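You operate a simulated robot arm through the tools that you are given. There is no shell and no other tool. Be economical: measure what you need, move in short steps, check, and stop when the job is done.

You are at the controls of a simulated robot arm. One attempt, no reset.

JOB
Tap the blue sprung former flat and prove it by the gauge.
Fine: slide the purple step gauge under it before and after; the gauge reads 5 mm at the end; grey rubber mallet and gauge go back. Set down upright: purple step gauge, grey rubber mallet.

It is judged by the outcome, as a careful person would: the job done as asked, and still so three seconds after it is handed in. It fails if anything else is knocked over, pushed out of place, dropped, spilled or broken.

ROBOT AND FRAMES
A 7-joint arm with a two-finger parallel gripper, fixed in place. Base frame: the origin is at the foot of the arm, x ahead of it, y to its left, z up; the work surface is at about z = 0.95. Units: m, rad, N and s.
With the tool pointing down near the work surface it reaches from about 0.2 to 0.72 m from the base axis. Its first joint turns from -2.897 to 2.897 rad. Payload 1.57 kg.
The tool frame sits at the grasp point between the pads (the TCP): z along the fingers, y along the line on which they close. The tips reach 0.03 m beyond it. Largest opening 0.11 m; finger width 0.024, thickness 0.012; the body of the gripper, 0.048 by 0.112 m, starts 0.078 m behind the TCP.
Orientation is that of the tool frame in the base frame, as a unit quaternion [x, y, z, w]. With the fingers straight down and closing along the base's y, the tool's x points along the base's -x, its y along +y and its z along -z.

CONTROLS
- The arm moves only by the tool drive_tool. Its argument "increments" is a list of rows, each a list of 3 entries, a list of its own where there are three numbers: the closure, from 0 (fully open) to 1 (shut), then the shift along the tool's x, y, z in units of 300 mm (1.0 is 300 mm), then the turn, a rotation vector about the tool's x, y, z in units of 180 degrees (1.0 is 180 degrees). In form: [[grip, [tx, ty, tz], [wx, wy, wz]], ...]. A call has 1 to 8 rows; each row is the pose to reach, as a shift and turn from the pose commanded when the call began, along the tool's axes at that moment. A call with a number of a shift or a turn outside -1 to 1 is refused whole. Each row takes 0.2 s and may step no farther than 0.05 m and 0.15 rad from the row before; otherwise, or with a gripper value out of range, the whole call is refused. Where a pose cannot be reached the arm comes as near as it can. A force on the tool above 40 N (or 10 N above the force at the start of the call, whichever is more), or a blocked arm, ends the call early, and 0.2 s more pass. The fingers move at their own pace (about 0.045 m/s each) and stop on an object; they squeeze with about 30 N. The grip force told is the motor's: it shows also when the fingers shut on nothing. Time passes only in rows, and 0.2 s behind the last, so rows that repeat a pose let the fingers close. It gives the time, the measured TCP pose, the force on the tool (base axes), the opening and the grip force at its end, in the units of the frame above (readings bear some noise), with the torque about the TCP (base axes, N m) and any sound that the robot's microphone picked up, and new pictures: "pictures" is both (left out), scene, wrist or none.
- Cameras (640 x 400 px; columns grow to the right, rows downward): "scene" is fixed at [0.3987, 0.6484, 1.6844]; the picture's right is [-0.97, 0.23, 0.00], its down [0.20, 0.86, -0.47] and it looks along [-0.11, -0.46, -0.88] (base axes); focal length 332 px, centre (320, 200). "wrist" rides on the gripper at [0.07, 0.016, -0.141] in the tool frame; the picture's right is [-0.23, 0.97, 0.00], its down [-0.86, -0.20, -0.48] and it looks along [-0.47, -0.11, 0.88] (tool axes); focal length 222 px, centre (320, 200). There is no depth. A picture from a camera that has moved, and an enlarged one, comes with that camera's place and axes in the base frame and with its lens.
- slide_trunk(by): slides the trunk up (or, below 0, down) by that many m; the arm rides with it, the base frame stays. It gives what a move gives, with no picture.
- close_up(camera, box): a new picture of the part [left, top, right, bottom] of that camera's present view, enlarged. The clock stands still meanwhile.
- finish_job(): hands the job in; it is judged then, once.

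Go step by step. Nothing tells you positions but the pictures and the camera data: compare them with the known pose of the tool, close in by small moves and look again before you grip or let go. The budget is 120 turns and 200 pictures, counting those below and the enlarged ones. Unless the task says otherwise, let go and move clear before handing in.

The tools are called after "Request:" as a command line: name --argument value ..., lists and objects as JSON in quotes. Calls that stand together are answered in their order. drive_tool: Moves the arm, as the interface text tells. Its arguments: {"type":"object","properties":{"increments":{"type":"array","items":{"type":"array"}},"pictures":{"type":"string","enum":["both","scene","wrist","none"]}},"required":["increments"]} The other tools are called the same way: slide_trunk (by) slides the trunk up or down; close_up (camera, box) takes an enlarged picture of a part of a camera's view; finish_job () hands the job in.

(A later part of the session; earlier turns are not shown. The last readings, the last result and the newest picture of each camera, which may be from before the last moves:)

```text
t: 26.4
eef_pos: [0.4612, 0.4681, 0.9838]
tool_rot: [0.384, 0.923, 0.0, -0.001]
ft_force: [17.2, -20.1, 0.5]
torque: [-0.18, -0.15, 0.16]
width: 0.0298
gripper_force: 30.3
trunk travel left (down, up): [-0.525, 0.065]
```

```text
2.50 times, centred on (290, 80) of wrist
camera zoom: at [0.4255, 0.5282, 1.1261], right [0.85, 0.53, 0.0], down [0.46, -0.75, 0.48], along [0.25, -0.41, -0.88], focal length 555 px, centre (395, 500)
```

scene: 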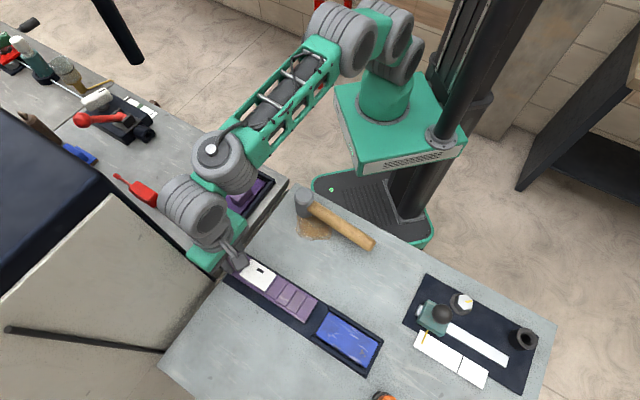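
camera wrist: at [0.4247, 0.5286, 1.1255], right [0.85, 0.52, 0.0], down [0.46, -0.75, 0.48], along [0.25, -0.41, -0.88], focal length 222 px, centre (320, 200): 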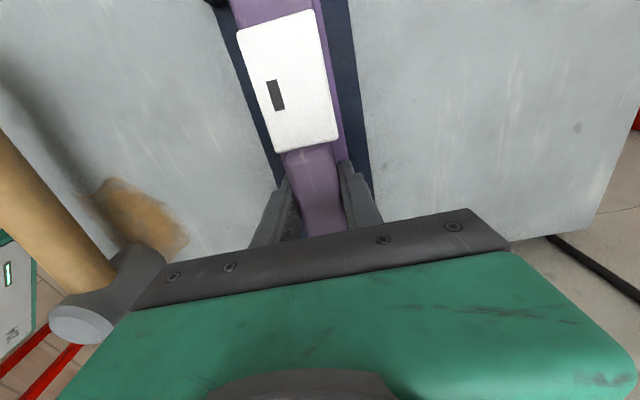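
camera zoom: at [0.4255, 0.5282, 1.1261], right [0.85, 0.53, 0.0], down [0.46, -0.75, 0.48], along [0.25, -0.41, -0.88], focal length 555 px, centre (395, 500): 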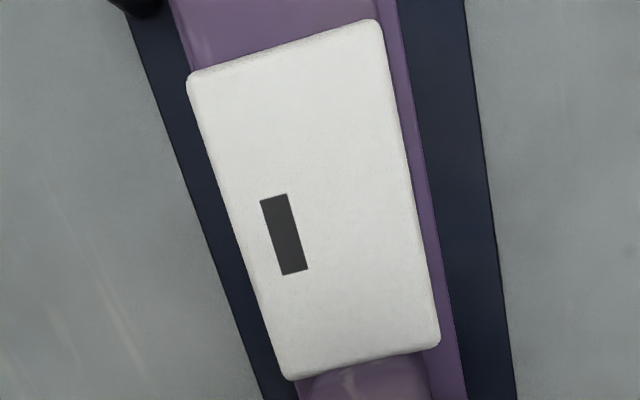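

Held in contact and still no reading. I'll release in place, lift well clear and check again with the gauge at rest against the stop.

Request:
drive_tool --increments '[[0.6, [0.009, 0, 0], [0, 0, 0]], [0.6, [0.005, 0, 0], [0, 0, 0]], [0.6, [0.005, 0, -0.1], [0, 0, 0]], [0.6, [0.005, 0, -0.2], [0, 0, 0]], [0.6, [-0.1, 0, -0.3], [0, 0, 0]], [0.6, [-0.2, 0, -0.3], [0, 0, 0]], [0.6, [-0.25, 0, -0.3], [0, 0, 0]]]' --pictures "wrist"

Request:
close_up --camera "scene" --box '[260, 245, 400, 375]'

```text
t: 28.0
eef_pos: [0.5142, 0.4182, 1.0732]
tool_rot: [0.383, 0.924, 0.001, 0.0]
ft_force: [0.2, 0.2, 0.9]
torque: [0.01, 0.03, 0.03]
width: 0.0439
gripper_force: 0.0
trunk travel left (down, up): [-0.525, 0.065]
camera wrist: at [0.4775, 0.4769, 1.2161], right [0.85, 0.53, 0.0], down [0.46, -0.75, 0.48], along [0.25, -0.41, -0.88], focal length 222 px, centre (320, 200)
```

wrist: 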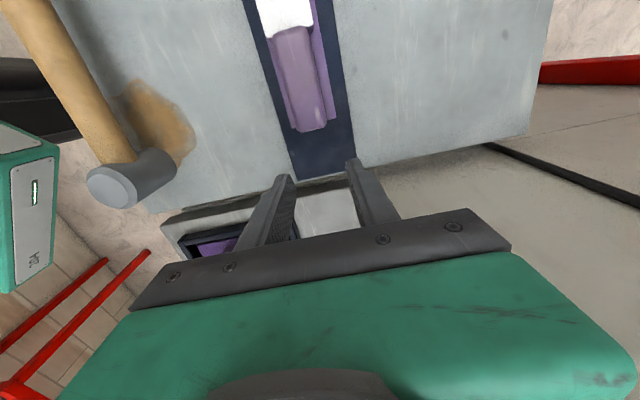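

```text
3.08 times, centred on (330, 310) of scene
camera zoom: at [0.3987, 0.6484, 1.6844], right [-0.97, 0.23, 0.0], down [0.2, 0.86, -0.47], along [-0.11, -0.46, -0.88], focal length 1022 px, centre (289, -138)
```

zoom: 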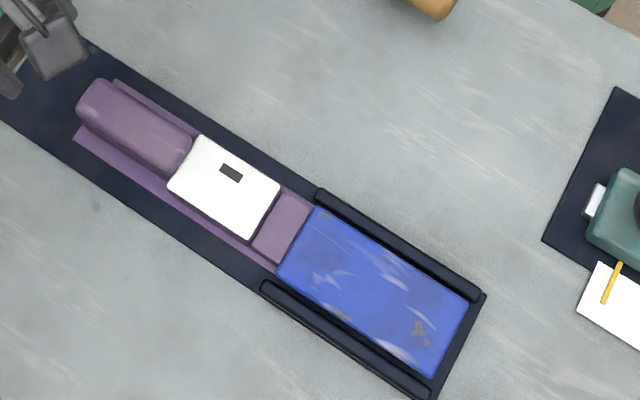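

The readout stays a dash, but the gauge physically stops at its tallest step, so the former is proud. I'll re-grip and withdraw the gauge along the lane so the former can be tapped.

Request:
drive_tool --increments '[[0.6, [0.13, 0, 0], [0, 0, 0]], [0.6, [0.25, 0, 0], [0, 0, 0]], [0.6, [0.25, 0, 0.12], [0, 0, 0]], [0.6, [0.25, 0, 0.24], [0, 0, 0]], [0.6, [0.25, 0, 0.297], [0, 0, 0]], [0.8, [0.25, 0, 0.297], [0, 0, 0]], [1, [0.25, 0, 0.297], [0, 0, 0]], [1, [0.25, 0, 0.297], [0, 0, 0]]]' --pictures "none"

Request:
drive_tool --increments '[[1, [0, 0, 0], [0, 0, 0]], [1, [-0.05, 0, 0], [0, 0, 0]], [1, [-0.1, 0, 0], [0, 0, 0]], [1, [-0.15, 0, 0], [0, 0, 0]], [1, [-0.2, 0, 0], [0, 0, 0]], [1, [-0.25, 0, 0], [0, 0, 0]], [1, [-0.29, 0, 0], [0, 0, 0]]]' --pictures "wrist"

Request:
close_up --camera "scene" --box '[210, 230, 400, 390]'

```text
t: 29.8
eef_pos: [0.4622, 0.4707, 0.9858]
tool_rot: [0.383, 0.924, 0.0, 0.0]
ft_force: [0.9, 1.1, 0.0]
torque: [0.01, 0.02, -0.01]
width: 0.0298
gripper_force: 29.6
trunk travel left (down, up): [-0.525, 0.065]
```

```text
t: 31.4
eef_pos: [0.521, 0.4083, 0.9862]
tool_rot: [0.383, 0.924, 0.0, 0.001]
ft_force: [0.7, -0.3, -0.5]
torque: [-0.05, -0.05, 0.01]
width: 0.0295
gripper_force: 30.1
trunk travel left (down, up): [-0.525, 0.065]
camera wrist: at [0.4849, 0.4679, 1.1273], right [0.85, 0.53, 0.0], down [0.46, -0.75, 0.48], along [0.25, -0.41, -0.88], focal length 222 px, centre (320, 200)
```

wrist: 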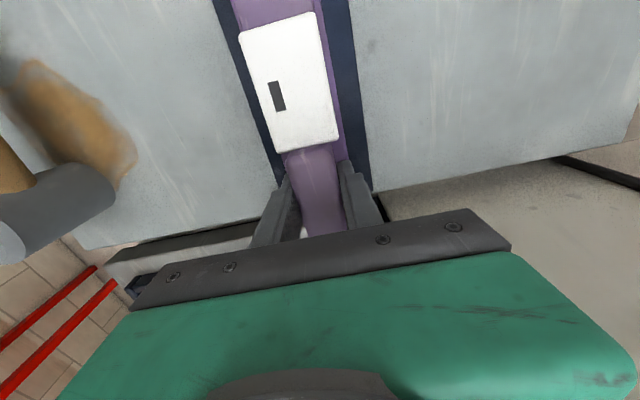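

```text
2.50 times, centred on (305, 310) of scene
camera zoom: at [0.3987, 0.6484, 1.6844], right [-0.97, 0.23, 0.0], down [0.2, 0.86, -0.47], along [-0.11, -0.46, -0.88], focal length 830 px, centre (358, -75)
```

zoom: 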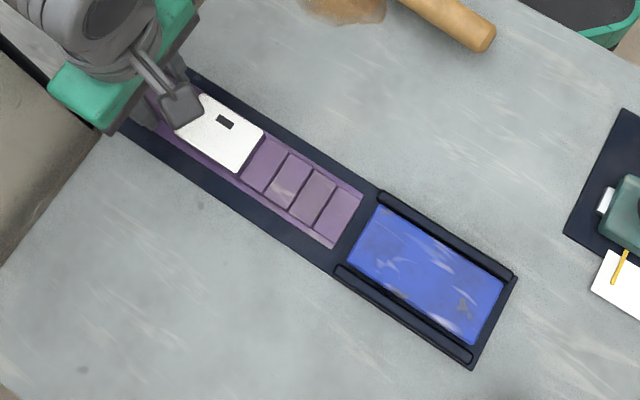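

The gauge is clear of the former. I'll set it down on the lane, release, rise and move over to the mallet.

Request:
drive_tool --increments '[[1, [0, 0, 0.006], [0, 0, 0]], [0.5, [0, 0, 0.006], [0, 0, 0]], [0.5, [0, 0, 0.006], [0, 0, 0]], [0.3, [0, 0, -0.14], [0, 0, 0]], [0.3, [0, 0, -0.28], [0, 0, 0]], [0.3, [0, 0, -0.43], [0, 0, 0]]]' --pictures "none"

Request:
drive_tool --increments '[[0.3, [0.05, -0.11, 0], [0, 0, 0]], [0.3, [0.1, -0.22, 0], [0, 0, 0]], [0.3, [0.15, -0.34, 0], [0, 0, 0]], [0.3, [0.2, -0.45, 0], [0, 0, 0]], [0.3, [0.25, -0.56, 0], [0, 0, 0]], [0.3, [0.31, -0.68, 0], [0, 0, 0]], [0.3, [0.31, -0.68, 0], [0, 0, 0]]]'

Request:
close_up --camera "scene" --box '[210, 180, 400, 390]'

```text
t: 32.8
eef_pos: [0.521, 0.4098, 1.1151]
tool_rot: [0.383, 0.924, 0.0, 0.0]
ft_force: [-0.3, 0.1, -0.5]
torque: [-0.01, -0.01, -0.01]
width: 0.0771
gripper_force: 0.0
trunk travel left (down, up): [-0.525, 0.065]
```

```text
t: 34.4
eef_pos: [0.3094, 0.3313, 1.1131]
tool_rot: [0.383, 0.924, 0.0, 0.0]
ft_force: [-0.4, -0.9, 0.7]
torque: [0.02, -0.01, -0.01]
width: 0.0773
gripper_force: 0.1
trunk travel left (down, up): [-0.525, 0.065]
camera wrist: at [0.2735, 0.3904, 1.2543], right [0.85, 0.53, 0.0], down [0.46, -0.75, 0.48], along [0.25, -0.41, -0.88], focal length 222 px, centre (320, 200)
```

scene: 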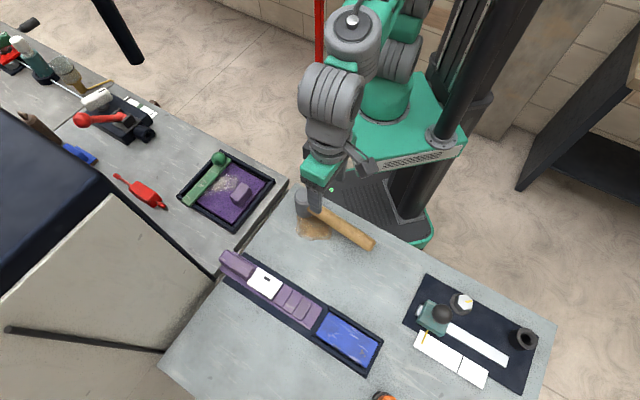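
wrist: 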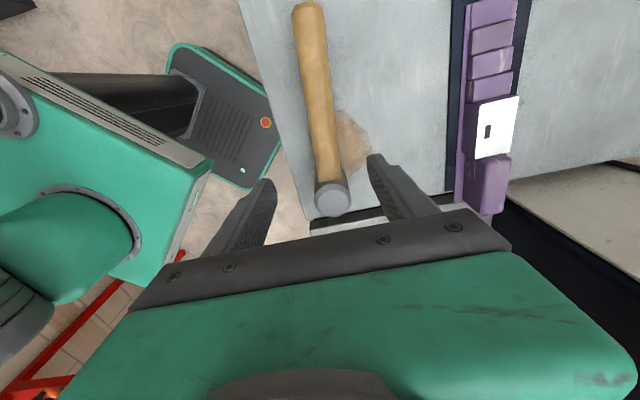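

```text
1.90 times, centred on (305, 285) of scene
camera zoom: at [0.3987, 0.6484, 1.6844], right [-0.97, 0.23, 0.0], down [0.2, 0.86, -0.47], along [-0.11, -0.46, -0.88], focal length 633 px, centre (349, 38)
```

zoom: 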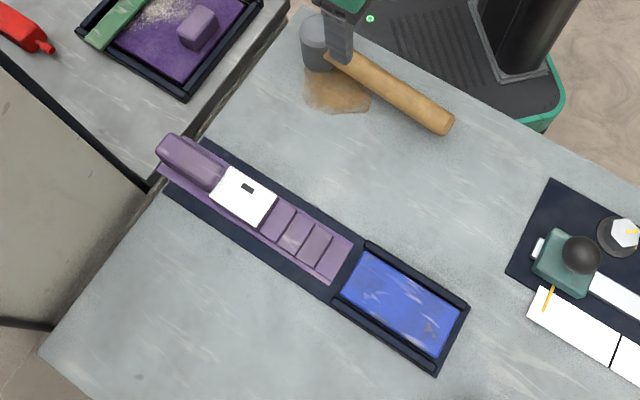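

The handle lies under the gripper, a few millimetres toward +y. I'll shift, rotate slightly to match it and lower partway.

Request:
drive_tool --increments '[[0.35, [0, 0.012, 0.1], [0, 0, 0.015]], [0.35, [0, 0.012, 0.2], [0, 0, 0.015]], [0.35, [0, 0.012, 0.26], [0, 0, 0.015]], [0.35, [0, 0.012, 0.26], [0, 0, 0.015]]]' --pictures "wrist"

Request:
close_up --camera "scene" --box '[270, 160, 390, 260]'

```text
t: 35.4
eef_pos: [0.3149, 0.3333, 1.0365]
tool_rot: [0.403, 0.915, 0.0, 0.0]
ft_force: [0.4, 0.1, 0.1]
torque: [0.03, 0.0, 0.01]
width: 0.0714
gripper_force: 0.0
trunk travel left (down, up): [-0.525, 0.065]
camera wrist: at [0.2813, 0.3947, 1.1774], right [0.87, 0.49, 0.0], down [0.43, -0.77, 0.48], along [0.23, -0.42, -0.88], focal length 222 px, centre (320, 200)
```

wrist: 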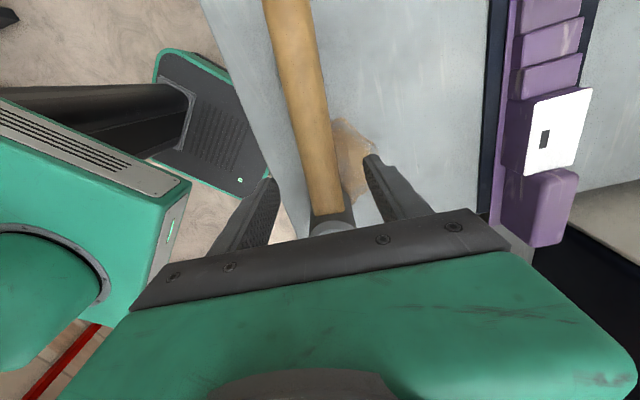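

```text
4.00 times, centred on (330, 210) of scene
camera zoom: at [0.3987, 0.6484, 1.6844], right [-0.97, 0.23, 0.0], down [0.2, 0.86, -0.47], along [-0.11, -0.46, -0.88], focal length 1329 px, centre (280, 160)
```

zoom: 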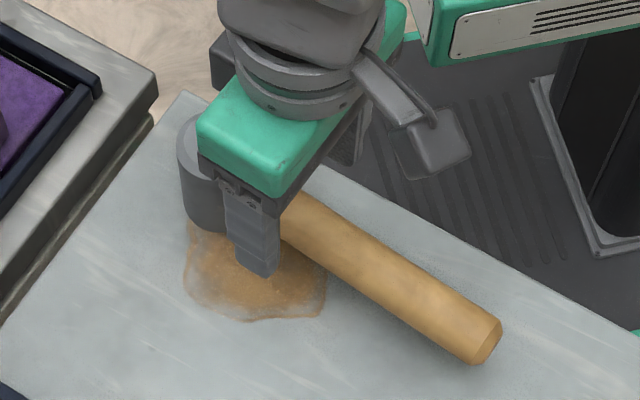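

The handle is centred between the fingers. Lowering and closing on it.

Request:
drive_tool --increments '[[0.35, [0, 0, 0.07], [0, 0, 0]], [0.35, [0, 0, 0.14], [0, 0, 0]], [0.6, [0, 0, 0.14], [0, 0, 0]], [0.8, [0, 0, 0.14], [0, 0, 0]], [1, [0, 0, 0.14], [0, 0, 0]], [1, [0, 0, 0.14], [0, 0, 0]], [1, [0, 0, 0.14], [0, 0, 0]]]' --pictures "wrist"

Request:
close_up --camera "scene" --box '[270, 160, 390, 260]'

```text
t: 37.0
eef_pos: [0.3142, 0.3328, 0.9942]
tool_rot: [0.404, 0.915, 0.001, 0.0]
ft_force: [-0.9, 0.7, -0.5]
torque: [0.01, -0.04, 0.11]
width: 0.0293
gripper_force: 30.5
trunk travel left (down, up): [-0.525, 0.065]
camera wrist: at [0.2805, 0.394, 1.1359], right [0.87, 0.49, 0.0], down [0.43, -0.77, 0.48], along [0.23, -0.42, -0.88], focal length 222 px, centre (320, 200)
```

wrist: 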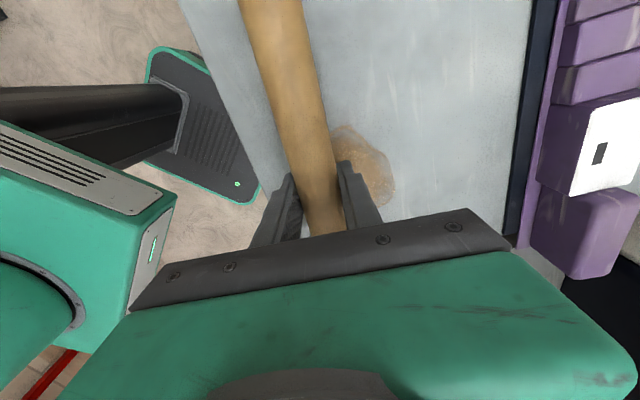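

```text
4.00 times, centred on (330, 210) of scene
camera zoom: at [0.3987, 0.6484, 1.6844], right [-0.97, 0.23, 0.0], down [0.2, 0.86, -0.47], along [-0.11, -0.46, -0.88], focal length 1329 px, centre (280, 160)
```

zoom: 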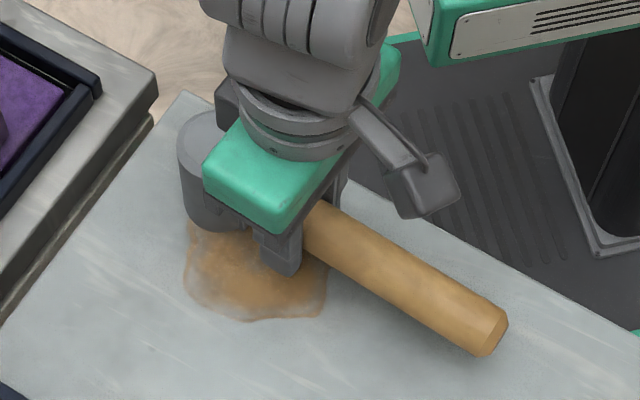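

Gripped. I'll lift gently and check that the head stays level.

Request:
drive_tool --increments '[[1, [0, 0, -0.05], [0, 0, 0]], [1, [0, 0, -0.1], [0, 0, 0]], [1, [0, 0, -0.2], [0, 0, 0]], [1, [0, 0, -0.2], [0, 0, 0]]]' --pictures "wrist"

Request:
close_up --camera "scene" --box '[270, 140, 390, 260]'

```text
t: 38.0
eef_pos: [0.3147, 0.3346, 1.0544]
tool_rot: [0.405, 0.915, 0.0, 0.0]
ft_force: [0.5, 1.0, -3.8]
torque: [0.17, 0.08, -0.01]
width: 0.0291
gripper_force: 30.1
trunk travel left (down, up): [-0.525, 0.065]
camera wrist: at [0.2813, 0.3955, 1.196], right [0.87, 0.49, 0.0], down [0.43, -0.77, 0.48], along [0.23, -0.42, -0.88], focal length 222 px, centre (320, 200)
```

wrist: 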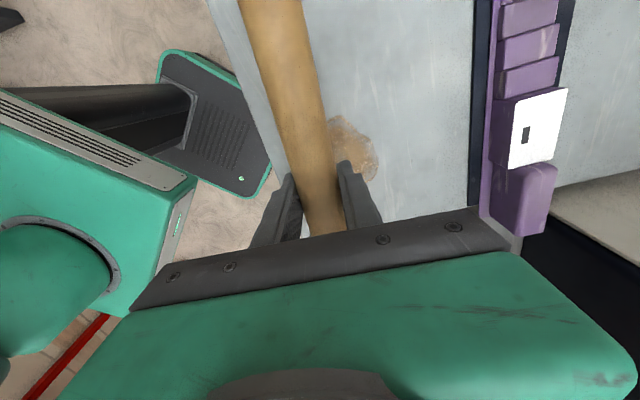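

```text
3.33 times, centred on (330, 200) of scene
camera zoom: at [0.3987, 0.6484, 1.6844], right [-0.97, 0.23, 0.0], down [0.2, 0.86, -0.47], along [-0.11, -0.46, -0.88], focal length 1107 px, centre (287, 200)
```

zoom: 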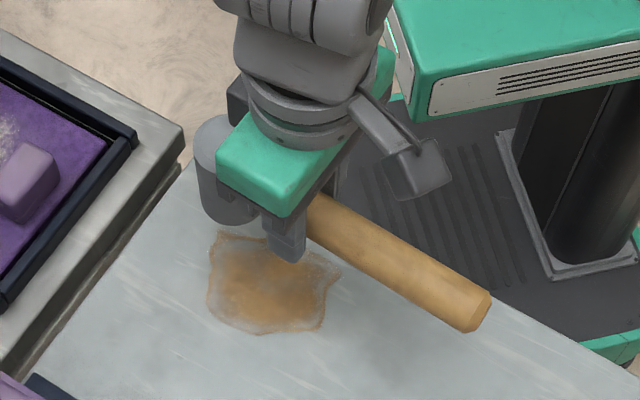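

Lifted level. I'll carry it toward the former while turning it so the handle points back toward the base, which keeps the reach short and stays clear of the tea tray.

Request:
drive_tool --increments '[[1, [0.04, 0.03, -0.03], [0, 0, -0.045]], [1, [0.08, 0.06, -0.06], [0, 0, -0.09]], [1, [0.12, 0.09, -0.09], [0, 0, -0.135]], [1, [0.16, 0.12, -0.1], [0, 0, -0.18]], [1, [0.2, 0.15, -0.1], [0, 0, -0.225]], [1, [0.24, 0.18, -0.1], [0, 0, -0.27]], [1, [0.28, 0.21, -0.1], [0, 0, -0.315]], [1, [0.33, 0.24, -0.1], [0, 0, -0.36]]]'

```text
t: 39.8
eef_pos: [0.3007, 0.4554, 1.0842]
tool_rot: [-0.151, 0.989, 0.0, 0.0]
ft_force: [0.0, -0.2, -4.0]
torque: [-0.05, 0.2, -0.03]
width: 0.0289
gripper_force: 29.8
trunk travel left (down, up): [-0.525, 0.065]
camera wrist: at [0.2314, 0.4497, 1.2257], right [-0.07, 1.0, 0.0], down [0.88, 0.06, 0.48], along [0.48, 0.03, -0.88], focal length 222 px, centre (320, 200)
```

scene: 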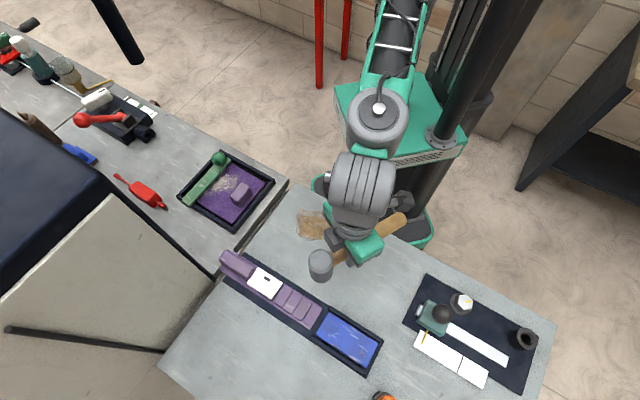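
wrist: 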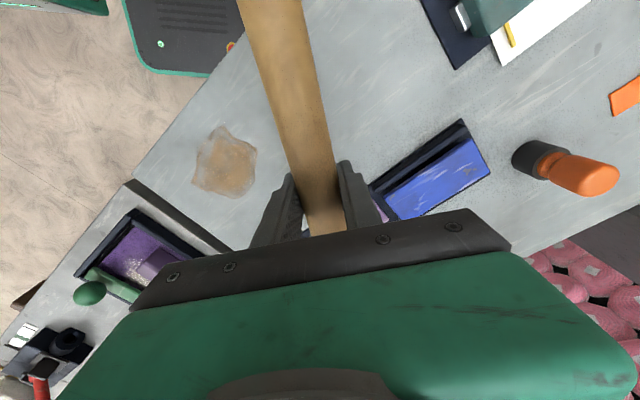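

Holding well. Finishing the turn and moving over the former.

Request:
drive_tool --increments '[[1, [-0.015, 0.08, 0], [0, 0, -0.038]], [1, [-0.03, 0.16, 0], [0, 0, -0.076]], [1, [-0.045, 0.24, 0], [0, 0, -0.115]], [1, [-0.062, 0.33, 0], [0, 0, -0.153]], [1, [-0.062, 0.33, 0], [0, 0, -0.153]]]'

Request:
close_up --camera "scene" --box '[260, 230, 420, 390]'

```text
t: 41.0
eef_pos: [0.2888, 0.5549, 1.0839]
tool_rot: [-0.38, 0.925, 0.0, 0.0]
ft_force: [-0.9, -0.4, -3.4]
torque: [-0.16, 0.13, -0.03]
width: 0.0289
gripper_force: 30.1
trunk travel left (down, up): [-0.525, 0.065]
camera wrist: at [0.2293, 0.517, 1.2252], right [-0.52, 0.85, 0.0], down [0.75, 0.46, 0.48], along [0.41, 0.25, -0.88], focal length 222 px, centre (320, 200)
```

scene: 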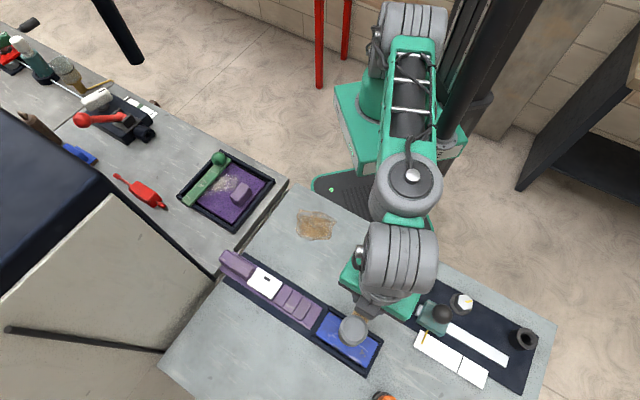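
wrist: 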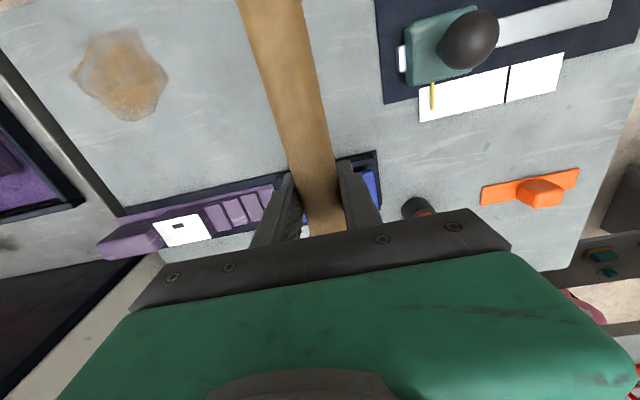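

```text
2.50 times, centred on (340, 310) of scene
camera zoom: at [0.3987, 0.6484, 1.6844], right [-0.97, 0.23, 0.0], down [0.2, 0.86, -0.47], along [-0.11, -0.46, -0.88], focal length 830 px, centre (270, -75)
```

zoom: 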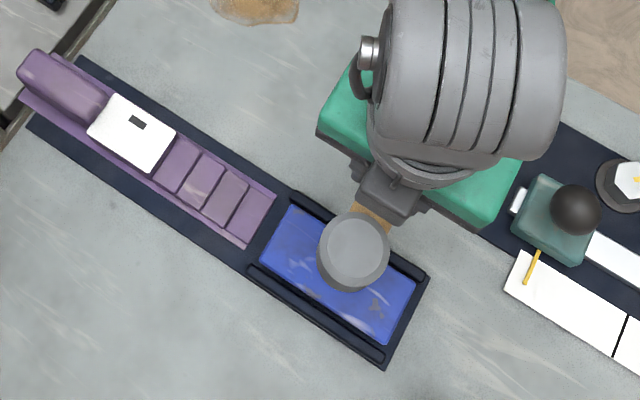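

The head is over the middle of the former. I'll lower close to the surface and look.

Request:
drive_tool --increments '[[1, [0, 0, 0.07], [0, 0, 0]], [1, [0, 0, 0.14], [0, 0, 0]], [1, [0, 0, 0.18], [0, 0, 0]], [1, [0, 0, 0.18], [0, 0, 0]]]' --pictures "none"

Request:
close_up --camera "scene" --box '[290, 270, 410, 390]'

```text
t: 42.0
eef_pos: [0.2897, 0.5555, 1.031]
tool_rot: [-0.38, 0.925, 0.0, 0.0]
ft_force: [-0.7, 0.1, -3.4]
torque: [-0.12, 0.11, -0.01]
width: 0.029
gripper_force: 30.7
trunk travel left (down, up): [-0.525, 0.065]
```

```text
3.33 times, centred on (350, 330) of scene
camera zoom: at [0.3987, 0.6484, 1.6844], right [-0.97, 0.23, 0.0], down [0.2, 0.86, -0.47], along [-0.11, -0.46, -0.88], focal length 1107 px, centre (220, -233)
```

zoom: 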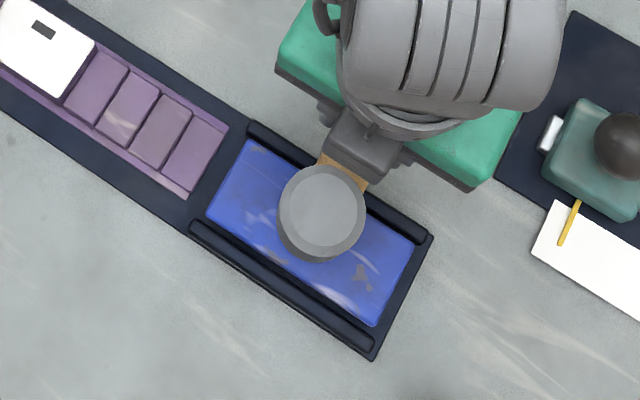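

Well centred. First a moderate tap: down about 24 mm and back up.

Request:
drive_tool --increments '[[1, [0, 0, 0.04], [0, 0, 0]], [1, [0, 0, 0.08], [0, 0, 0]], [1, [0, 0, 0], [0, 0, 0]], [1, [0, 0, 0], [0, 0, 0]]]' --pictures "none"

```text
t: 43.0
eef_pos: [0.2896, 0.5548, 1.0285]
tool_rot: [-0.379, 0.925, -0.001, -0.001]
ft_force: [-0.4, -0.8, -3.1]
torque: [-0.15, 0.16, 0.02]
width: 0.0291
gripper_force: 30.9
trunk travel left (down, up): [-0.525, 0.065]
```

No sound, so I may not have reached it. I'll feel for the surface slowly.

Request:
drive_tool --increments '[[1, [0, 0, 0.06], [0, 0, 0]], [1, [0, 0, 0.07], [0, 0, 0]], [1, [0, 0, 0.075], [0, 0, 0]], [1, [0, 0, 0.08], [0, 0, 0]], [1, [0, 0, 0.085], [0, 0, 0]]]' --pictures "none"

```text
t: 44.2
eef_pos: [0.2884, 0.5541, 1.0103]
tool_rot: [-0.38, 0.925, 0.003, 0.003]
ft_force: [-4.6, -6.3, 35.2]
torque: [0.67, -0.71, -0.04]
width: 0.0293
gripper_force: 29.9
trunk travel left (down, up): [-0.525, 0.065]
```

Contact is at about TCP z 1.010. I'll back up 25 mm and make a brisker tap.

Request:
drive_tool --increments '[[1, [0, 0, -0.05], [0, 0, 0]], [1, [0, 0, -0.1], [0, 0, 0]], [1, [0, 0, -0.1], [0, 0, 0]]]' --pictures "none"

Request:
drive_tool --increments '[[1, [0, 0, 0.1], [0, 0, 0]], [1, [0, 0, 0], [0, 0, 0]], [1, [0, 0, 0], [0, 0, 0]]]' --pictures "none"

Request:
close_up --camera "scene" --box '[290, 270, 410, 390]'

```text
t: 45.0
eef_pos: [0.291, 0.556, 1.034]
tool_rot: [-0.379, 0.925, -0.002, -0.001]
ft_force: [-0.6, 0.5, -3.6]
torque: [-0.12, 0.14, -0.02]
width: 0.0293
gripper_force: 30.1
trunk travel left (down, up): [-0.525, 0.065]
```

```text
t: 45.8
eef_pos: [0.2888, 0.5542, 1.0347]
tool_rot: [-0.379, 0.925, 0.0, 0.0]
ft_force: [-0.3, -0.1, -2.8]
torque: [-0.12, 0.15, 0.02]
width: 0.0291
gripper_force: 29.4
trunk travel left (down, up): [-0.525, 0.065]
```

```text
3.33 times, centred on (350, 330) of scene
camera zoom: at [0.3987, 0.6484, 1.6844], right [-0.97, 0.23, 0.0], down [0.2, 0.86, -0.47], along [-0.11, -0.46, -0.88], focal length 1107 px, centre (220, -233)
```

zoom: 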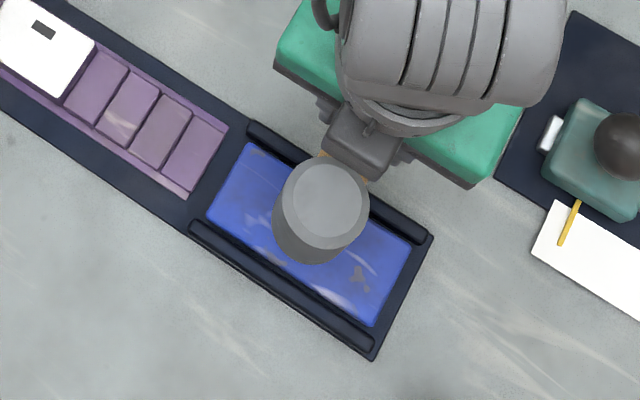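

The former's top edge seems to have dropped slightly in the picture. I'll feel for the surface again to measure it.

Request:
drive_tool --increments '[[1, [0, 0, 0.07], [0, 0, 0]], [1, [0, 0, 0.08], [0, 0, 0]], [1, [0, 0, 0.085], [0, 0, 0]], [1, [0, 0, 0.09], [0, 0, 0]]]' --pictures "none"

```text
t: 46.8
eef_pos: [0.2899, 0.5537, 1.0107]
tool_rot: [-0.38, 0.925, 0.001, 0.002]
ft_force: [-0.8, -4.5, 11.5]
torque: [0.08, -0.29, -0.13]
width: 0.0293
gripper_force: 30.3
trunk travel left (down, up): [-0.525, 0.065]
```

Surface contact is still near 1.010. I'll raise and compare the former's outline with the first close-up.

Request:
drive_tool --increments '[[1, [0, 0, -0.09], [0, 0, 0]], [1, [0.12, 0, -0.13], [0, 0, 0]], [1, [0.25, 0, -0.13], [0, 0, 0]], [1, [0.25, 0, -0.13], [0, 0, 0]]]' --pictures "wrist"

Request:
close_up --camera "scene" --box '[300, 295, 395, 385]'

```text
t: 47.8
eef_pos: [0.2373, 0.5034, 1.048]
tool_rot: [-0.38, 0.925, 0.0, 0.0]
ft_force: [-0.8, -0.2, -3.4]
torque: [-0.15, 0.13, 0.04]
width: 0.029
gripper_force: 29.7
trunk travel left (down, up): [-0.525, 0.065]
camera wrist: at [0.1772, 0.4643, 1.1882], right [-0.52, 0.85, 0.0], down [0.75, 0.46, 0.48], along [0.41, 0.25, -0.88], focal length 222 px, centre (320, 200)
```

wrist: 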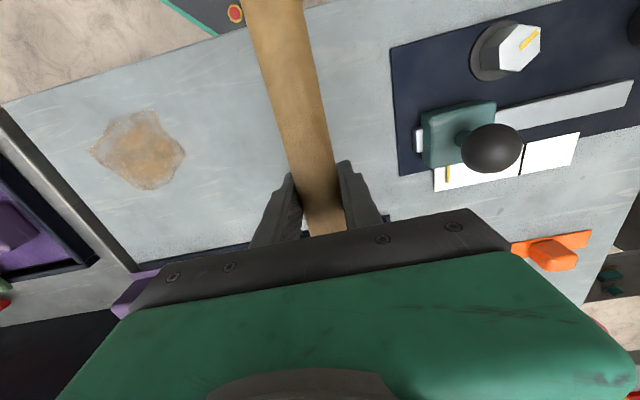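

```text
4.44 times, centred on (348, 340) of scene
camera zoom: at [0.3987, 0.6484, 1.6844], right [-0.97, 0.23, 0.0], down [0.2, 0.86, -0.47], along [-0.11, -0.46, -0.88], focal length 1476 px, centre (198, -422)
```

zoom: 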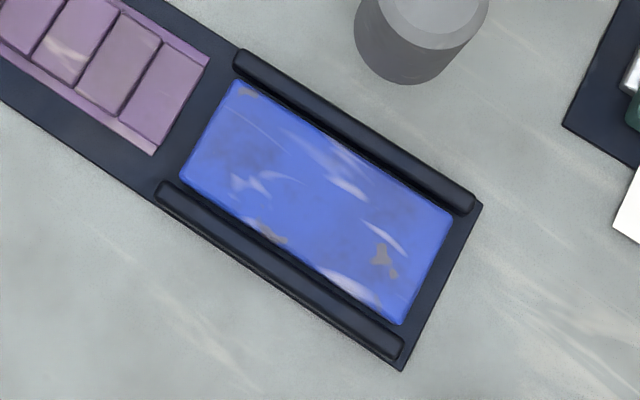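

The former has visibly dropped a few millimetres, so I'll gauge it before tapping more. I'll stand the mallet down right here, clear of the frame.

Request:
drive_tool --increments '[[1, [0, 0, 0.06], [0, 0, 0]], [1, [0, 0, 0.12], [0, 0, 0]], [1, [0, 0, 0.16], [0, 0, 0]], [1, [0, 0, 0.173], [0, 0, 0]], [1, [0, 0, 0.178], [0, 0, 0]]]' --pictures "none"

```text
t: 49.0
eef_pos: [0.2357, 0.504, 0.9931]
tool_rot: [-0.381, 0.925, -0.001, 0.0]
ft_force: [0.3, 0.9, -3.0]
torque: [-0.14, 0.12, -0.01]
width: 0.0294
gripper_force: 30.8
trunk travel left (down, up): [-0.525, 0.065]
```

Not touching yet; easing down by small amounts.

Request:
drive_tool --increments '[[1, [0, 0, 0.003], [0, 0, 0]], [1, [0, 0, 0.006], [0, 0, 0]], [1, [0, 0, 0.009], [0, 0, 0]]]' --pictures "none"

```text
t: 49.8
eef_pos: [0.2363, 0.5033, 0.9922]
tool_rot: [-0.38, 0.925, 0.001, 0.001]
ft_force: [-0.8, 1.2, 0.6]
torque: [0.06, 0.05, 0.08]
width: 0.029
gripper_force: 30.0
trunk travel left (down, up): [-0.525, 0.065]
```

It's touching the table. Opening and rising straight up.

Request:
drive_tool --increments '[[0.8, [0, 0, 0], [0, 0, 0]], [0.4, [0, 0, 0], [0, 0, 0]], [0.4, [0, 0, 0], [0, 0, 0]], [0.4, [0, 0, -0.1], [0, 0, 0]], [0.4, [0, 0, -0.22], [0, 0, 0]], [0.4, [0, 0, -0.36], [0, 0, 0]]]' --pictures "wrist"

Request:
close_up --camera "scene" --box '[300, 240, 420, 380]'

```text
t: 51.2
eef_pos: [0.2356, 0.5042, 1.0977]
tool_rot: [-0.38, 0.925, -0.001, -0.001]
ft_force: [0.2, -0.5, 0.3]
torque: [-0.03, 0.03, 0.0]
width: 0.0658
gripper_force: 0.1
trunk travel left (down, up): [-0.525, 0.065]
camera wrist: at [0.1757, 0.4652, 1.2401], right [-0.52, 0.85, 0.0], down [0.75, 0.46, 0.48], along [0.41, 0.25, -0.88], focal length 222 px, centre (320, 200)
```

wrist: 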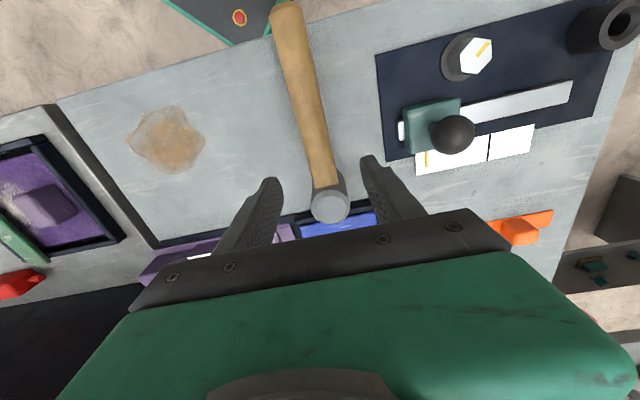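

```text
2.86 times, centred on (360, 310) of scene
camera zoom: at [0.3987, 0.6484, 1.6844], right [-0.97, 0.23, 0.0], down [0.2, 0.86, -0.47], along [-0.11, -0.46, -0.88], focal length 949 px, centre (206, -114)
```

zoom: 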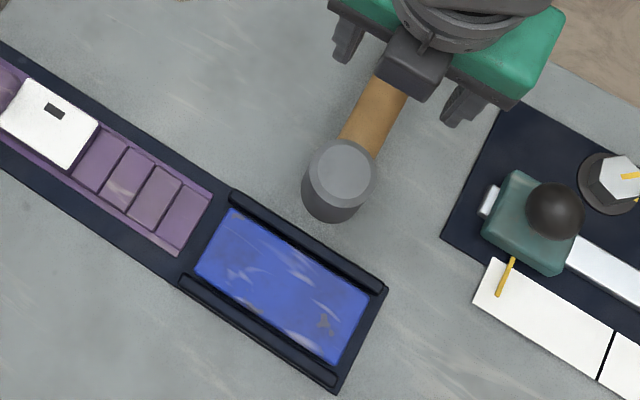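

The mallet stands by itself. Now back to the gauge, turning the gripper back.

Request:
drive_tool --increments '[[0.45, [-0.04, -0.08, 0], [0, 0, 0.045]], [0.45, [-0.08, -0.16, 0], [0, 0, 0.09]], [0.45, [-0.12, -0.24, 0], [0, 0, 0.135]], [0.45, [-0.16, -0.32, 0], [0, 0, 0.18]], [0.45, [-0.2, -0.4, 0], [0, 0, 0.225]], [0.45, [-0.24, -0.5, 0], [0, 0, 0.27]], [0.45, [-0.29, -0.6, 0], [0, 0, 0.315]], [0.45, [-0.34, -0.7, 0], [0, 0, 0.36]]]' --pictures "none"

```text
t: 53.0
eef_pos: [0.4553, 0.4235, 1.0984]
tool_rot: [0.176, 0.984, 0.0, 0.0]
ft_force: [-0.7, 0.4, 0.3]
torque: [0.01, 0.0, 0.02]
width: 0.0604
gripper_force: 0.1
trunk travel left (down, up): [-0.525, 0.065]
```

Request:
drive_tool --increments '[[0.45, [-0.055, 0.008, 0.05], [0, 0, 0.035]], [0.45, [-0.11, 0.016, 0.1], [0, 0, 0.07]], [0.45, [-0.165, 0.024, 0.16], [0, 0, 0.105]], [0.45, [-0.222, 0.031, 0.227], [0, 0, 0.1375]], [0.45, [-0.222, 0.031, 0.227], [0, 0, 0.1375]]]'

```text
t: 54.2
eef_pos: [0.5222, 0.4116, 1.028]
tool_rot: [0.382, 0.924, 0.0, 0.0]
ft_force: [1.1, 0.1, 0.2]
torque: [-0.01, 0.03, 0.03]
width: 0.0605
gripper_force: 0.1
trunk travel left (down, up): [-0.525, 0.065]
camera wrist: at [0.4852, 0.4702, 1.1701], right [0.85, 0.53, 0.0], down [0.46, -0.75, 0.48], along [0.25, -0.41, -0.88], focal length 222 px, centre (320, 200)
```

scene: 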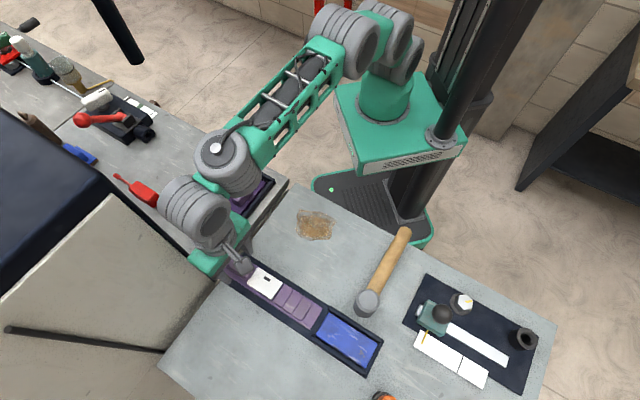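
wrist: 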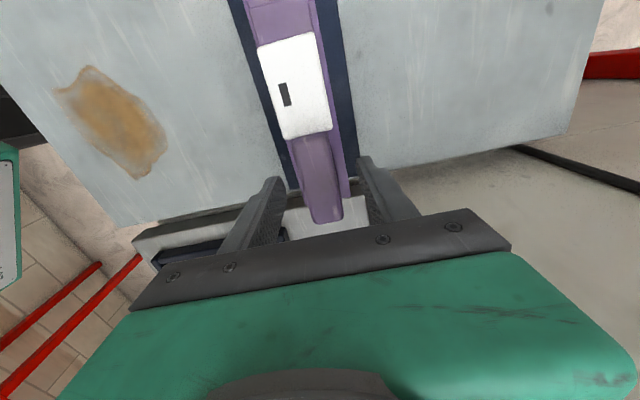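

Aligned over the block. Lower, grip and slide in carefully.

Request:
drive_tool --increments '[[0.6, [0, 0, 0.07], [0, 0, 0]], [0.6, [0, 0, 0.142], [0, 0, 0]], [0.8, [0, 0, 0.142], [0, 0, 0]], [1, [0, 0, 0.142], [0, 0, 0]], [1, [0, 0, 0.142], [0, 0, 0]], [1, [0, 0, 0.142], [0, 0, 0]]]' --pictures "none"

Request:
drive_tool --increments '[[1, [0.015, 0, 0], [0, 0, 0]], [1, [0.03, 0, 0], [0, 0, 0]], [1, [0.045, 0, 0], [0, 0, 0]], [1, [0.06, 0, 0], [0, 0, 0]], [1, [0.075, 0, 0], [0, 0, 0]], [1, [0.09, 0, 0], [0, 0, 0]], [1, [0.1, 0, 0], [0, 0, 0]]]' --pictures "none"

Request:
close_up --camera "scene" --box '[260, 260, 400, 380]'

```text
t: 55.6
eef_pos: [0.5218, 0.4098, 0.9876]
tool_rot: [0.382, 0.924, 0.0, -0.001]
ft_force: [-1.5, 0.2, 0.0]
torque: [-0.05, -0.05, -0.01]
width: 0.0295
gripper_force: 29.8
trunk travel left (down, up): [-0.525, 0.065]
```

```text
t: 57.2
eef_pos: [0.501, 0.4316, 0.9879]
tool_rot: [0.382, 0.924, 0.0, 0.0]
ft_force: [0.3, -0.5, -0.2]
torque: [-0.03, -0.04, 0.01]
width: 0.0296
gripper_force: 30.5
trunk travel left (down, up): [-0.525, 0.065]
```

```text
3.33 times, centred on (330, 320) of scene
camera zoom: at [0.3987, 0.6484, 1.6844], right [-0.97, 0.23, 0.0], down [0.2, 0.86, -0.47], along [-0.11, -0.46, -0.88], focal length 1107 px, centre (287, -200)
```

zoom: 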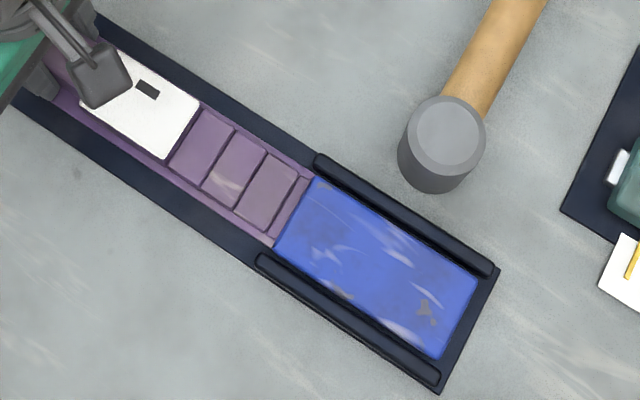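

The tip went under freely. I'll continue in 2 mm steps to see which step stops it.

Request:
drive_tool --increments '[[1, [0.01, 0, 0], [0, 0, 0]], [1, [0.02, 0, 0], [0, 0, 0]], [1, [0.027, 0, 0], [0, 0, 0]], [1, [0.034, 0, 0], [0, 0, 0]], [1, [0.041, 0, 0], [0, 0, 0]], [1, [0.048, 0, 0], [0, 0, 0]]]' --pictures "none"

Request:
close_up --camera "scene" --box '[260, 260, 400, 380]'

```text
t: 58.6
eef_pos: [0.4937, 0.4385, 0.9894]
tool_rot: [0.384, 0.924, 0.002, -0.001]
ft_force: [17.7, -21.1, 3.7]
torque: [-0.14, -0.03, 0.34]
width: 0.0302
gripper_force: 30.1
trunk travel left (down, up): [-0.525, 0.065]
```

```text
3.33 times, centred on (330, 320) of scene
camera zoom: at [0.3987, 0.6484, 1.6844], right [-0.97, 0.23, 0.0], down [0.2, 0.86, -0.47], along [-0.11, -0.46, -0.88], focal length 1107 px, centre (287, -200)
```

zoom: 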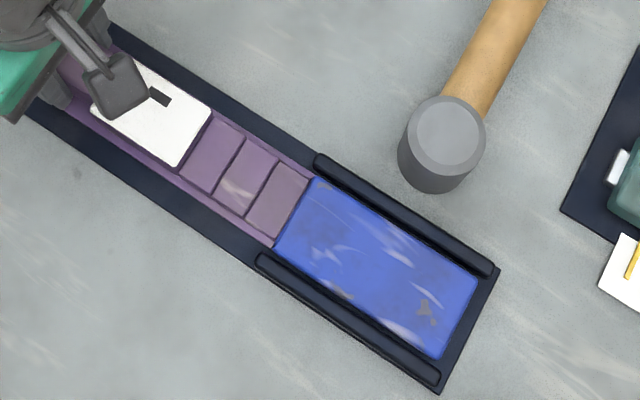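

Now the gauge stops at the first step, so only the lowest (thin) section fits. I'll check the readout.

Request:
drive_tool --increments '[[1, [-0.012, 0, 0], [0, 0, 0]], [1, [-0.012, 0, 0.005], [0, 0, 0]], [1, [-0.012, 0, 0.005], [0, 0, 0]], [1, [-0.012, 0, 0.005], [0, 0, 0]]]' --pictures "none"

Request:
close_up --camera "wrist" --box '[220, 0, 360, 160]'

```text
t: 59.6
eef_pos: [0.4935, 0.4395, 0.9868]
tool_rot: [0.381, 0.925, 0.0, 0.001]
ft_force: [-0.1, -0.3, 5.0]
torque: [0.72, 0.74, -0.1]
width: 0.0296
gripper_force: 30.2
trunk travel left (down, up): [-0.525, 0.065]
```

```text
2.50 times, centred on (290, 80) of wrist
camera zoom: at [0.4555, 0.4988, 1.1286], right [0.85, 0.53, 0.0], down [0.47, -0.74, 0.48], along [0.25, -0.4, -0.88], focal length 555 px, centre (395, 500)
```

zoom: 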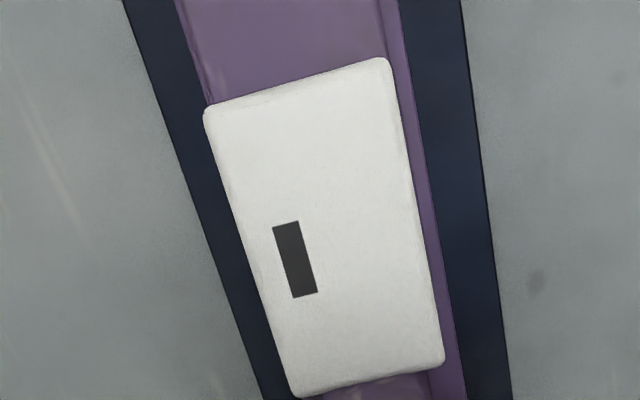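

Still a dash. I'll press the gauge lightly forward, release it flat, wait over a second and re-read.

Request:
drive_tool --increments '[[1, [0.006, 0, 0], [0, 0, 0]], [1, [0.01, 0, 0], [0, 0, 0]], [0.6, [0.01, 0, -0.002], [0, 0, 0]], [0.6, [0.01, 0, -0.004], [0, 0, 0]], [0.6, [0.01, 0, -0.004], [0, 0, 0]], [0.6, [0.01, 0, -0.004], [0, 0, 0]], [0.6, [0.01, 0, -0.004], [0, 0, 0]], [0.6, [0.01, 0, -0.004], [0, 0, 0]]]' --pictures "none"

Request:
drive_tool --increments '[[0.6, [0, 0, -0.1], [0, 0, 0]], [0.6, [0, 0, -0.2], [0, 0, 0]], [0.6, [0, 0, -0.3], [0, 0, 0]], [0.6, [0, 0, -0.4], [0, 0, 0]], [0.6, [0, 0, -0.4], [0, 0, 0]]]' --pictures "wrist"

Request:
close_up --camera "wrist" --box '[230, 0, 390, 120]'

Request:
close_up --camera "scene" --box '[290, 270, 360, 345]'

```text
t: 61.4
eef_pos: [0.4907, 0.442, 0.9882]
tool_rot: [0.382, 0.924, 0.0, 0.0]
ft_force: [-0.1, 0.4, -0.5]
torque: [0.03, -0.01, -0.04]
width: 0.0441
gripper_force: 0.0
trunk travel left (down, up): [-0.525, 0.065]
```

```text
t: 62.6
eef_pos: [0.4923, 0.443, 1.1075]
tool_rot: [0.382, 0.924, 0.0, 0.0]
ft_force: [0.4, -0.5, -0.7]
torque: [0.0, -0.01, 0.0]
width: 0.0441
gripper_force: 0.0
trunk travel left (down, up): [-0.525, 0.065]
camera wrist: at [0.4551, 0.5019, 1.2489], right [0.85, 0.53, 0.0], down [0.46, -0.74, 0.48], along [0.25, -0.41, -0.88], focal length 222 px, centre (320, 200)
```

wrist: 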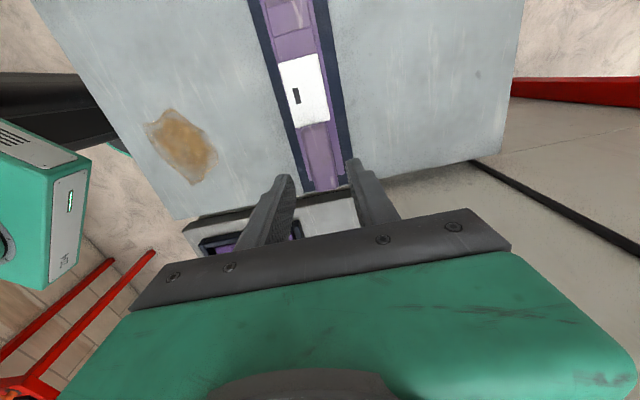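

```text
3.33 times, centred on (310, 60) of wrist
camera zoom: at [0.4551, 0.5019, 1.2489], right [0.85, 0.53, 0.0], down [0.46, -0.74, 0.48], along [0.25, -0.41, -0.88], focal length 740 px, centre (353, 667)
```

zoom: 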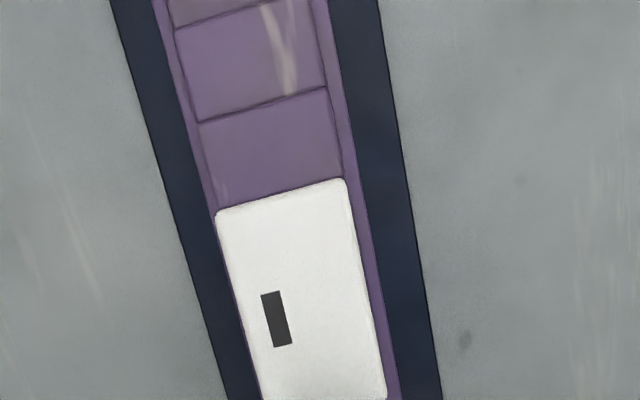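

```text
5.33 times, centred on (325, 308) of scene
camera zoom: at [0.3987, 0.6484, 1.6844], right [-0.97, 0.23, 0.0], down [0.2, 0.86, -0.47], along [-0.11, -0.46, -0.88], focal length 1772 px, centre (293, -373)
```

zoom: 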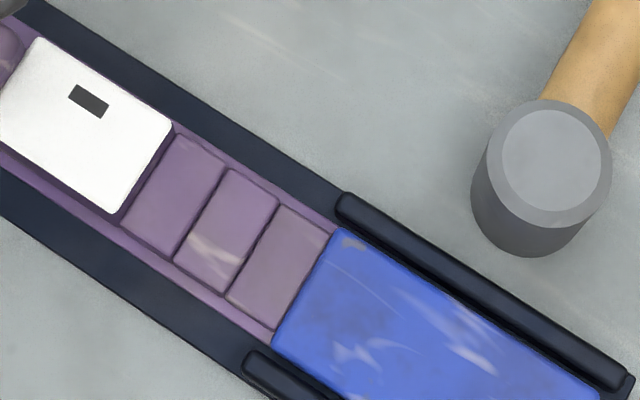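

The display doesn't change, so I'll judge by the step heights themselves. I'll zoom hard on the gauge's side faces from the scene camera.

Request:
close_up --camera "scene" --box '[305, 298, 337, 322]'

Request:
close_up --camera "scene" --box '[320, 305, 348, 326]'

```text
16.00 times, centred on (321, 310) of scene
camera zoom: at [0.3987, 0.6484, 1.6844], right [-0.97, 0.23, 0.0], down [0.2, 0.86, -0.47], along [-0.11, -0.46, -0.88], focal length 5316 px, centre (304, -1560)
```

zoom: 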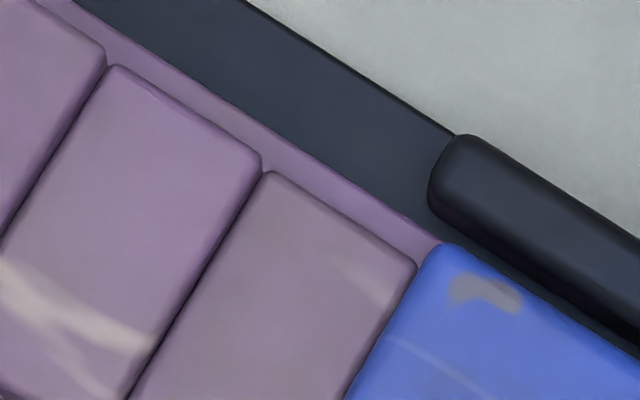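

```text
16.00 times, centred on (334, 316) of scene
camera zoom: at [0.3987, 0.6484, 1.6844], right [-0.97, 0.23, 0.0], down [0.2, 0.86, -0.47], along [-0.11, -0.46, -0.88], focal length 5316 px, centre (96, -1648)
```

zoom: 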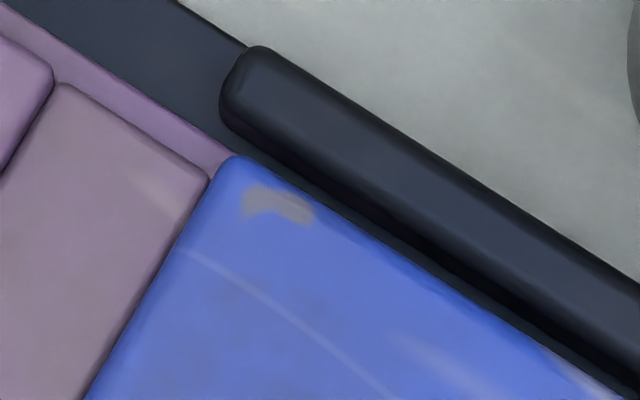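

The zoom gives real detail. I'll look at the near side edge, where side faces are visible.

Request:
close_up --camera "scene" --box '[296, 312, 324, 334]'

Request:
close_up --camera "scene" --box '[308, 322, 332, 342]'

```text
16.00 times, centred on (310, 323) of scene
camera zoom: at [0.3987, 0.6484, 1.6844], right [-0.97, 0.23, 0.0], down [0.2, 0.86, -0.47], along [-0.11, -0.46, -0.88], focal length 5316 px, centre (480, -1768)
```

zoom: 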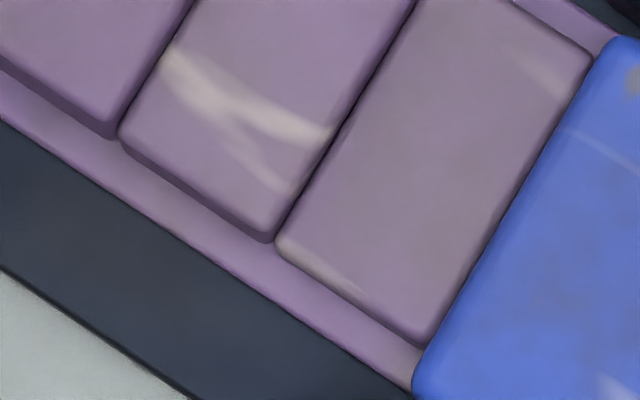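

```text
16.00 times, centred on (320, 332) of scene
camera zoom: at [0.3987, 0.6484, 1.6844], right [-0.97, 0.23, 0.0], down [0.2, 0.86, -0.47], along [-0.11, -0.46, -0.88], focal length 5316 px, centre (320, -1912)
```

zoom: 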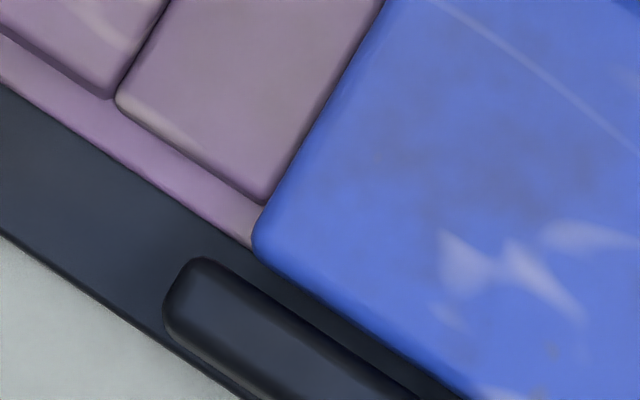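

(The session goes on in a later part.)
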